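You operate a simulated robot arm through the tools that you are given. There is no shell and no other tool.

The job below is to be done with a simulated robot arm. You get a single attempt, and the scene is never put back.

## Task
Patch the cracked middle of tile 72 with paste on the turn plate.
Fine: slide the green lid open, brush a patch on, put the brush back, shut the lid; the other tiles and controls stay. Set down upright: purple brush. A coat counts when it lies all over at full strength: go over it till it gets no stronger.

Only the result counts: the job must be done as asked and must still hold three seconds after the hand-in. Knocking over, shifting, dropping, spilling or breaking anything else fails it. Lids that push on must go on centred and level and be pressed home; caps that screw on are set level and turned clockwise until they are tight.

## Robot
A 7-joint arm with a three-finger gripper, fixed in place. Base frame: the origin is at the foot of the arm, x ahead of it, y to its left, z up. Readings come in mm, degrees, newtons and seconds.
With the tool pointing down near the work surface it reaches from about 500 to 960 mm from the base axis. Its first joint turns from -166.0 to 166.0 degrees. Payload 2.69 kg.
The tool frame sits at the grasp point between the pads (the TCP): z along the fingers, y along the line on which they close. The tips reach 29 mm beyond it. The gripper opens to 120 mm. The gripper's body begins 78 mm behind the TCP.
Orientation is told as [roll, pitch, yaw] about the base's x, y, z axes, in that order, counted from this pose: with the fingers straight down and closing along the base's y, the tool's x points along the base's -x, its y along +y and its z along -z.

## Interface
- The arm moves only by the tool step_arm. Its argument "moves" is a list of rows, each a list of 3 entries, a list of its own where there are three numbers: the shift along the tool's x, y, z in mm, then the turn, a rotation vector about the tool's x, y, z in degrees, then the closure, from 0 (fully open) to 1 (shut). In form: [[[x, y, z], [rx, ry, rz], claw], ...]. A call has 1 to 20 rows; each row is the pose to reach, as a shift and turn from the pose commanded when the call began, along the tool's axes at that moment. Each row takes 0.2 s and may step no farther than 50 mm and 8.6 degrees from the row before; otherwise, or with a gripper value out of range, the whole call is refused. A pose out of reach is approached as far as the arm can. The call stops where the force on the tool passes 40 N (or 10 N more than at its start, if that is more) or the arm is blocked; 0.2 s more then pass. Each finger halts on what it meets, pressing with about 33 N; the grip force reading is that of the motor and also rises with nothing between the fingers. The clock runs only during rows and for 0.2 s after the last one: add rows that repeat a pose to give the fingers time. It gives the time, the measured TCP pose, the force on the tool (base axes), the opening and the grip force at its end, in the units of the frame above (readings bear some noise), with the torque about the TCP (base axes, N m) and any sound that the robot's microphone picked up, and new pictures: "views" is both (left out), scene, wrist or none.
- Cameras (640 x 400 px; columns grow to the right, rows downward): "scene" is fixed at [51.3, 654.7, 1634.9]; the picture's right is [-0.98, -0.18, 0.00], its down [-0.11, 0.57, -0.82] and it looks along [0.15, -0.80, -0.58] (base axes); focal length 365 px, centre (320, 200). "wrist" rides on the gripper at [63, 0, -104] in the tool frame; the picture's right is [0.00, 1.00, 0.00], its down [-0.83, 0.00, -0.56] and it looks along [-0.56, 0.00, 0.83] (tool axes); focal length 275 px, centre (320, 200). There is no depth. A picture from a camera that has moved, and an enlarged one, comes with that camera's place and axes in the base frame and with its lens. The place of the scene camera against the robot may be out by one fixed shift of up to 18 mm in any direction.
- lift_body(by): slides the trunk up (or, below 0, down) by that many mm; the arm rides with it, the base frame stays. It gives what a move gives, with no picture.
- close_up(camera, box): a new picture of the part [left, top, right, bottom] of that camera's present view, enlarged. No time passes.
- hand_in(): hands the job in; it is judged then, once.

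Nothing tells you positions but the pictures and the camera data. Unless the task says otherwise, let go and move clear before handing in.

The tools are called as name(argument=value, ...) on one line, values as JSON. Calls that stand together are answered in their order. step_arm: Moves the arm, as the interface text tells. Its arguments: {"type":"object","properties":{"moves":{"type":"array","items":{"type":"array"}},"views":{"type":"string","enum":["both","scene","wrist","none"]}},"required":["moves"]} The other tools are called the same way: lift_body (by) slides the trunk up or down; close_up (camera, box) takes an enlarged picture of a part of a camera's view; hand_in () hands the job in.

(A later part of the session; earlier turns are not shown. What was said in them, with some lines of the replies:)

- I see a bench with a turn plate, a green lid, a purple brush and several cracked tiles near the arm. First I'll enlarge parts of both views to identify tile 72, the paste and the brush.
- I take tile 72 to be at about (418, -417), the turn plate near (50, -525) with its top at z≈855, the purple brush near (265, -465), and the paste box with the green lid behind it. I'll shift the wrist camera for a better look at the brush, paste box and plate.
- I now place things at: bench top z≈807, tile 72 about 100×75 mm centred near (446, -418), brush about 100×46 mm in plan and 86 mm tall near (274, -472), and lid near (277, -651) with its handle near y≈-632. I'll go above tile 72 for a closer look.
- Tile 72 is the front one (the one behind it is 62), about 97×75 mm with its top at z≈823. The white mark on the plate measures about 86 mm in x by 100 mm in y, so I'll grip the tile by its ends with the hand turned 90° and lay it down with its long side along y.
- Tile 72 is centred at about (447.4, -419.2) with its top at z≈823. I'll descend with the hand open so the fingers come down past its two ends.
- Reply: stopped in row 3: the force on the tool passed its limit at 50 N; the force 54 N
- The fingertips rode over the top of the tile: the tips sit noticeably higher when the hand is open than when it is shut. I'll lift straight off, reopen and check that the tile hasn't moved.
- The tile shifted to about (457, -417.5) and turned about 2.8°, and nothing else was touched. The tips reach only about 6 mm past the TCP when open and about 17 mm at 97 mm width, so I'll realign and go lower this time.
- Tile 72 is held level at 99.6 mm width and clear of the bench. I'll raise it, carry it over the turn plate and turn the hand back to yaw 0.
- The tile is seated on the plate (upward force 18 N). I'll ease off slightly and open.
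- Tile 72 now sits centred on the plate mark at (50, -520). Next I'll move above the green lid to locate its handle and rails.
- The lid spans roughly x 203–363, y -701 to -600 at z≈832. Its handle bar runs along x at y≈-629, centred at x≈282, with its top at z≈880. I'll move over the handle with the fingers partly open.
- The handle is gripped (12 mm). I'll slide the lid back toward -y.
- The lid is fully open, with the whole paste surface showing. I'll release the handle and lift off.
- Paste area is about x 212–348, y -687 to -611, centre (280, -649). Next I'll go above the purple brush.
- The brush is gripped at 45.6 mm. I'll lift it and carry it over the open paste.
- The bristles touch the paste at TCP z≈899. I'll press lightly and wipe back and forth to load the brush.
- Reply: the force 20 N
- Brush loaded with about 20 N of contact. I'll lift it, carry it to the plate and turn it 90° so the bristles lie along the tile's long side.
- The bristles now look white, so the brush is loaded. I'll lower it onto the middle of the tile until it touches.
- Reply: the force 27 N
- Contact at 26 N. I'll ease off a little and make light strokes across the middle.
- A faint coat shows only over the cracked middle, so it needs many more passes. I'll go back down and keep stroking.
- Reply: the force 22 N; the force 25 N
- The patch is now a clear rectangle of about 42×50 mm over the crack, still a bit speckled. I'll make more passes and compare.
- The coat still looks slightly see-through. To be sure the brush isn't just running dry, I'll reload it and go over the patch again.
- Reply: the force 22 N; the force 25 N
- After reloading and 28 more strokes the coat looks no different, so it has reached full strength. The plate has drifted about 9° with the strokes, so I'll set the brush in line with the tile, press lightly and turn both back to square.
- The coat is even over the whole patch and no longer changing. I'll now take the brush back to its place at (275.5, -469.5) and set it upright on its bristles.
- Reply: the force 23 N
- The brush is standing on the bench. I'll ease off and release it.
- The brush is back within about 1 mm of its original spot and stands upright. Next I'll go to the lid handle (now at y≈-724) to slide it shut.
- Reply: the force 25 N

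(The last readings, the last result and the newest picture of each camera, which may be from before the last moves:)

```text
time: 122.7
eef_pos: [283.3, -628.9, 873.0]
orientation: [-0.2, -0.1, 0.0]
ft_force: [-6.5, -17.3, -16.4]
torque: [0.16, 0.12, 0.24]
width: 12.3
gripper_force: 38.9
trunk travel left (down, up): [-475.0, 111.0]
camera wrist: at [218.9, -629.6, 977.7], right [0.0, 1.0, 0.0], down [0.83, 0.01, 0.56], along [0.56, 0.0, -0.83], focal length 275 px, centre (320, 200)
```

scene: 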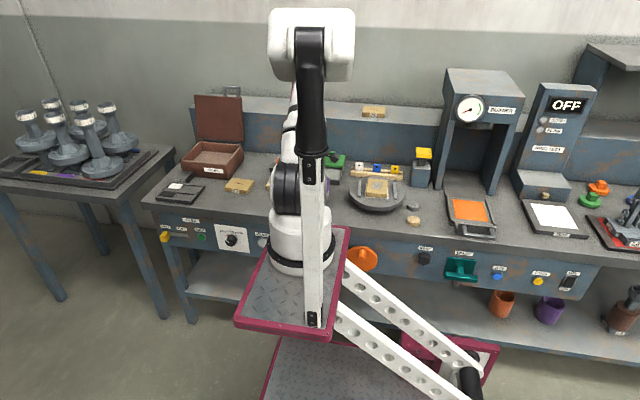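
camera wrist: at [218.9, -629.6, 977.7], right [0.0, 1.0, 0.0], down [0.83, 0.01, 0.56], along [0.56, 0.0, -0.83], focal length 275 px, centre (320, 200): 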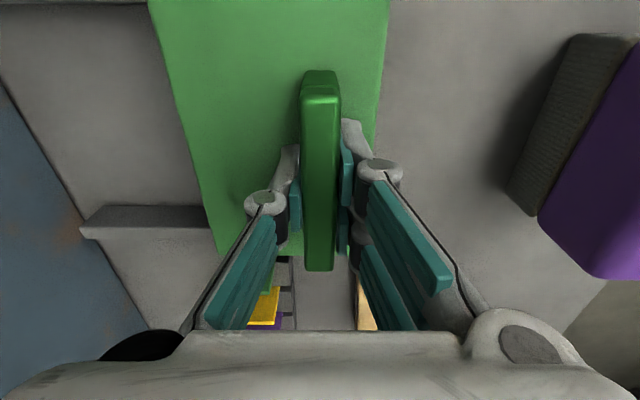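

The lid has reached its closed stop (17 N against it), and the view matches the start. I'll release the handle and lift clear.

step_arm(moves=[[[0, -0.7, 0.5], [0, 0, 0], 0.96], [[0, -0.7, 0.5], [0, 0, 0], 0.85], [[0, -0.7, 0.5], [0, 0, 0], 0.7], [[0, -0.7, 0.5], [0, 0, 0], 0.7], [[0, -0.7, -25], [0, 0, 0], 0.7], [[0, -0.7, -60], [0, 0, 0], 0.7], [[0, -0.7, -100], [0, 0, 0], 0.7], [[0, -0.7, -140], [0, 0, 0], 0.7], [[0, -0.7, -140], [0, 0, 0], 0.7]])

close_up(camera="wrist", box=[100, 0, 560, 280])

```text
time: 124.7
eef_pos: [281.7, -628.5, 1015.0]
orientation: [0.0, -0.1, -0.1]
ft_force: [-0.9, 0.4, 0.0]
torque: [0.02, 0.01, -0.02]
width: 36.2
gripper_force: 0.0
trunk travel left (down, up): [-475.0, 111.0]
camera wrist: at [218.0, -628.5, 1118.7], right [0.0, 1.0, 0.0], down [0.83, 0.0, 0.56], along [0.56, 0.0, -0.83], focal length 275 px, centre (320, 200)
```

scene: 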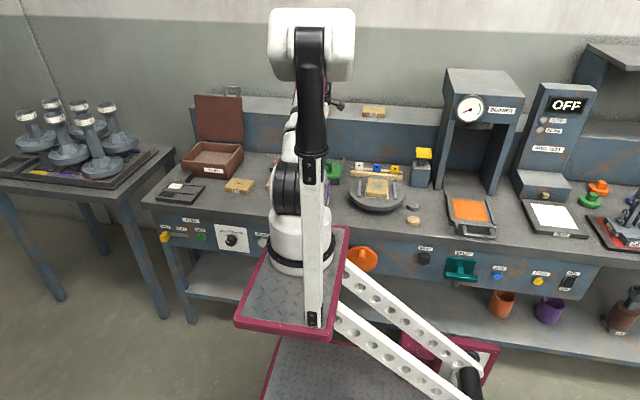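
wrist: 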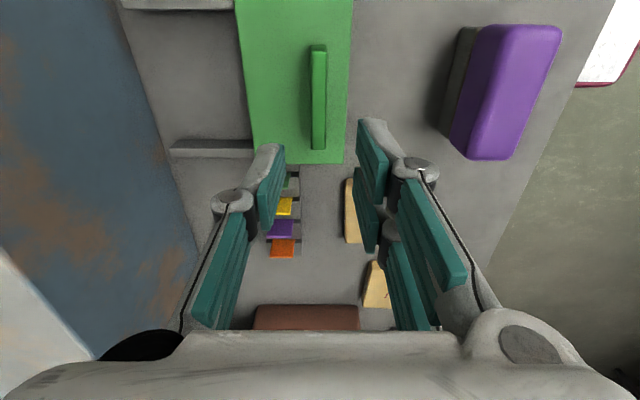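

```text
1.39 times, centred on (330, 140) of wrist
camera zoom: at [218.0, -628.5, 1118.7], right [0.0, 1.0, 0.0], down [0.83, 0.0, 0.56], along [0.56, 0.0, -0.83], focal length 383 px, centre (306, 284)
```

zoom: 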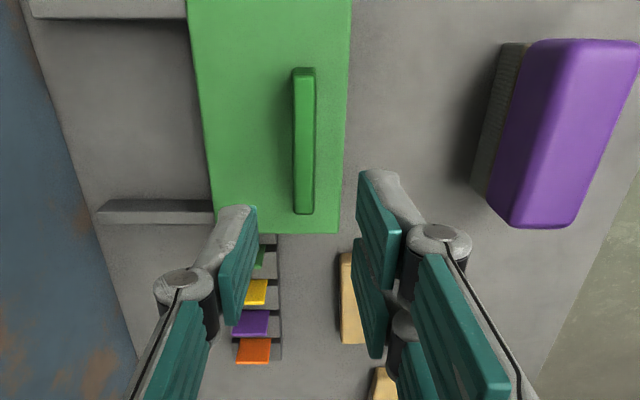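

The lid is shut in its original position. I'll take a last look at the tile on the plate before handing in.

step_arm(moves=[[[40, 18, -10], [0, 0, 0], 0.6], [[80, 36, -20], [0, 0, 0], 0.4], [[120, 54, -20], [0, 0, 0], 0.2], [[160, 72, -20], [0, 0, 0], 0], [[200, 90, -20], [0, 0, 0], 0], [[235, 108, -20], [0, 0, 0], 0], [[235, 108, -20], [0, 0, 0], 0]])

close_up(camera="wrist", box=[180, 0, 440, 180])

close_up(camera="wrist", box=[260, 30, 390, 150])

close_up(camera="wrist", box=[120, 160, 440, 335])

```text
time: 126.3
eef_pos: [47.6, -519.4, 1031.0]
orientation: [-0.2, -0.1, 0.0]
ft_force: [-1.2, -0.2, -0.2]
torque: [0.01, -0.02, -0.03]
width: 120.3
gripper_force: 0.1
trunk travel left (down, up): [-475.0, 111.0]
camera wrist: at [-15.7, -519.9, 1136.0], right [0.0, 1.0, 0.0], down [0.83, 0.01, 0.56], along [0.56, 0.0, -0.83], focal length 275 px, centre (320, 200)
```

scene: 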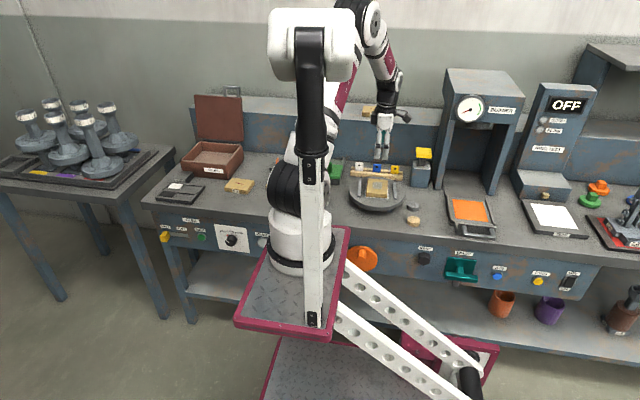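
wrist: 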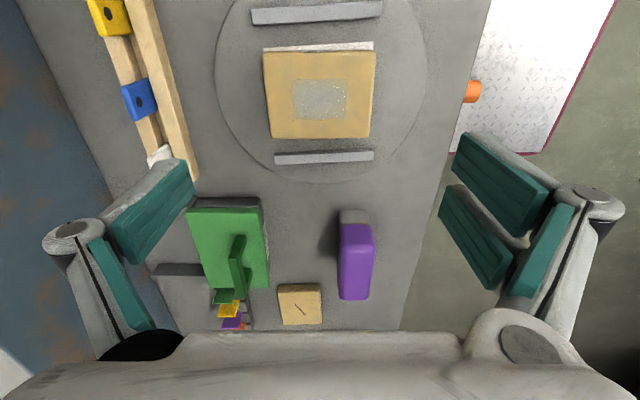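

```text
2.22 times, centred on (310, 90) of wrist
camera zoom: at [-15.7, -519.9, 1136.0], right [0.0, 1.0, 0.0], down [0.83, 0.01, 0.56], along [0.56, 0.0, -0.83], focal length 612 px, centre (342, 444)
```

zoom: 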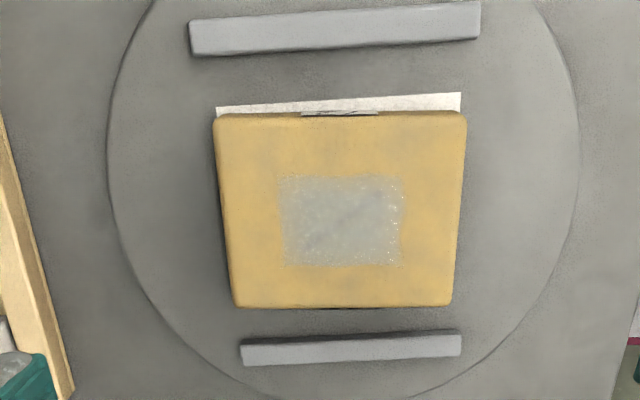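

```text
3.33 times, centred on (325, 90) of wrist
camera zoom: at [-15.7, -519.9, 1136.0], right [0.0, 1.0, 0.0], down [0.83, 0.01, 0.56], along [0.56, 0.0, -0.83], focal length 918 px, centre (303, 567)
```

zoom: 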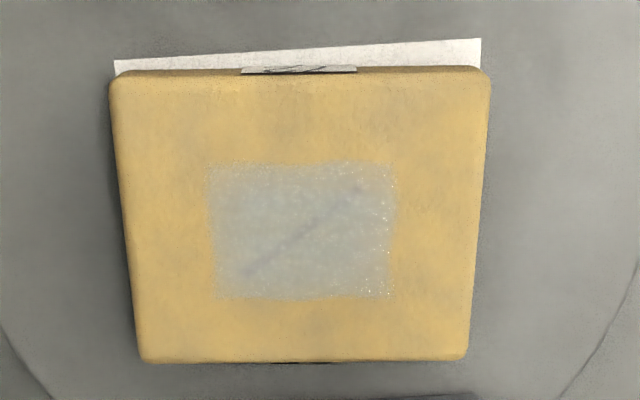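

```text
2.00 times, centred on (280, 248) of wrist
camera zoom: at [-15.7, -519.9, 1136.0], right [0.0, 1.0, 0.0], down [0.83, 0.01, 0.56], along [0.56, 0.0, -0.83], focal length 551 px, centre (400, 105)
```

zoom: 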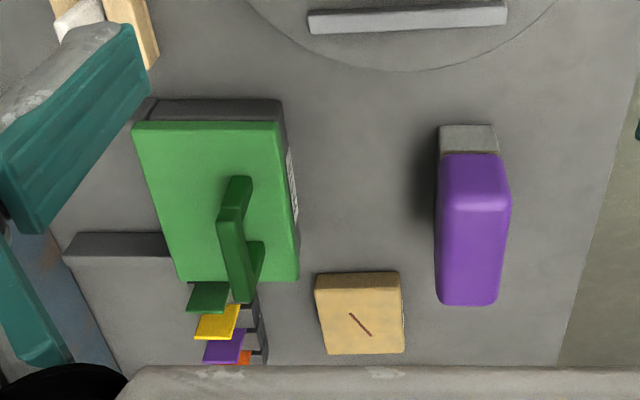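

close_up(camera="wrist", box=[295, 72, 355, 124])

close_up(camera="scene", box=[330, 150, 430, 220])

close_up(camera="scene", box=[374, 179, 392, 192])

```text
7.69 times, centred on (325, 98) of wrist
camera zoom: at [-15.7, -519.9, 1136.0], right [0.0, 1.0, 0.0], down [0.83, 0.01, 0.56], along [0.56, 0.0, -0.83], focal length 2118 px, centre (282, 985)
```

zoom: 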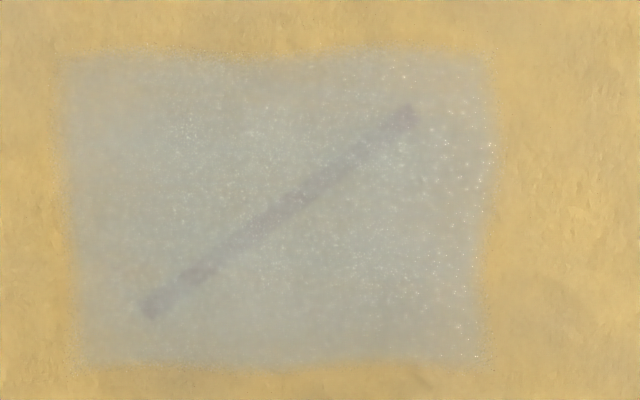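

```text
5.71 times, centred on (380, 185) of scene
camera zoom: at [51.3, 654.7, 1634.9], right [-0.98, -0.18, 0.0], down [-0.11, 0.57, -0.82], along [0.15, -0.8, -0.58], focal length 2085 px, centre (-23, 286)
```

zoom: 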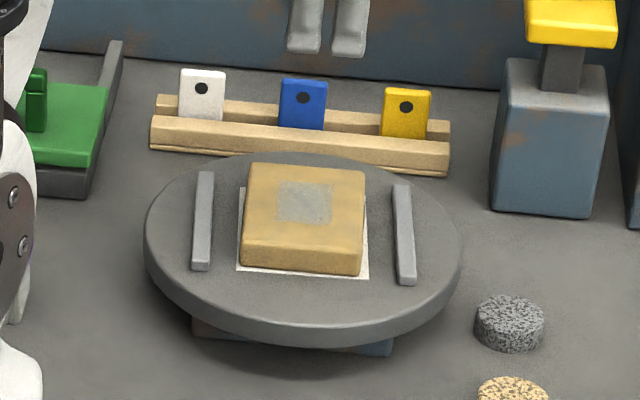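

```text
16.00 times, centred on (383, 186) of scene
camera zoom: at [51.3, 654.7, 1634.9], right [-0.98, -0.18, 0.0], down [-0.11, 0.57, -0.82], along [0.15, -0.8, -0.58], focal length 5839 px, centre (-688, 432)
```

zoom: 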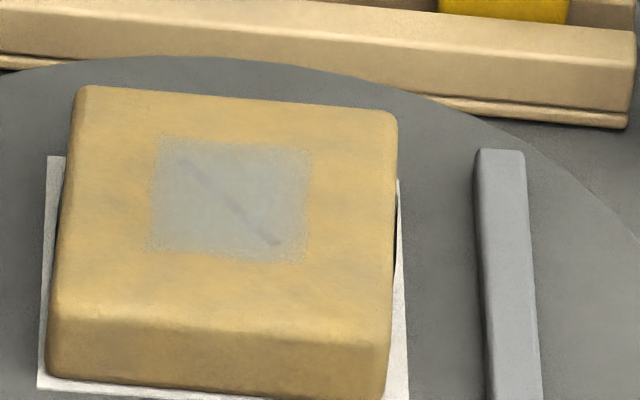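

All checks are good: the tile sits on the plate mark with an even patch over the crack, the brush stands upright in its old place, the lid is shut and the arm is clear. I'm handing in.

hand_in()

```text
The job is handed in.
```

I patched the crack in the middle of tile 72 and handed the job in. I don't have the judge's result yet.

- **Tile 72:** it sits on the turn plate, centred on the white mark, with an even coat of paste over the cracked middle. I went over it until more strokes, including a set after reloading the brush, made no visible difference. The crack still shows faintly through the coat.
- **Brush:** the purple brush is back within about 1 mm of where it started, standing upright on its bristles.
- **Lid:** the green lid is shut against its stop, in its original position.

Two things moved along the way:
- **First grip:** the fingers slid over the top of tile 72 and nudged it about 10 mm before I got hold of it. They touched nothing else.
- **Turn plate:** the brush strokes turned the plate. I turned it most of the way back, but it is still about 3° off its starting angle.

Nothing else was touched; the other tiles and controls look unchanged in the final pictures.
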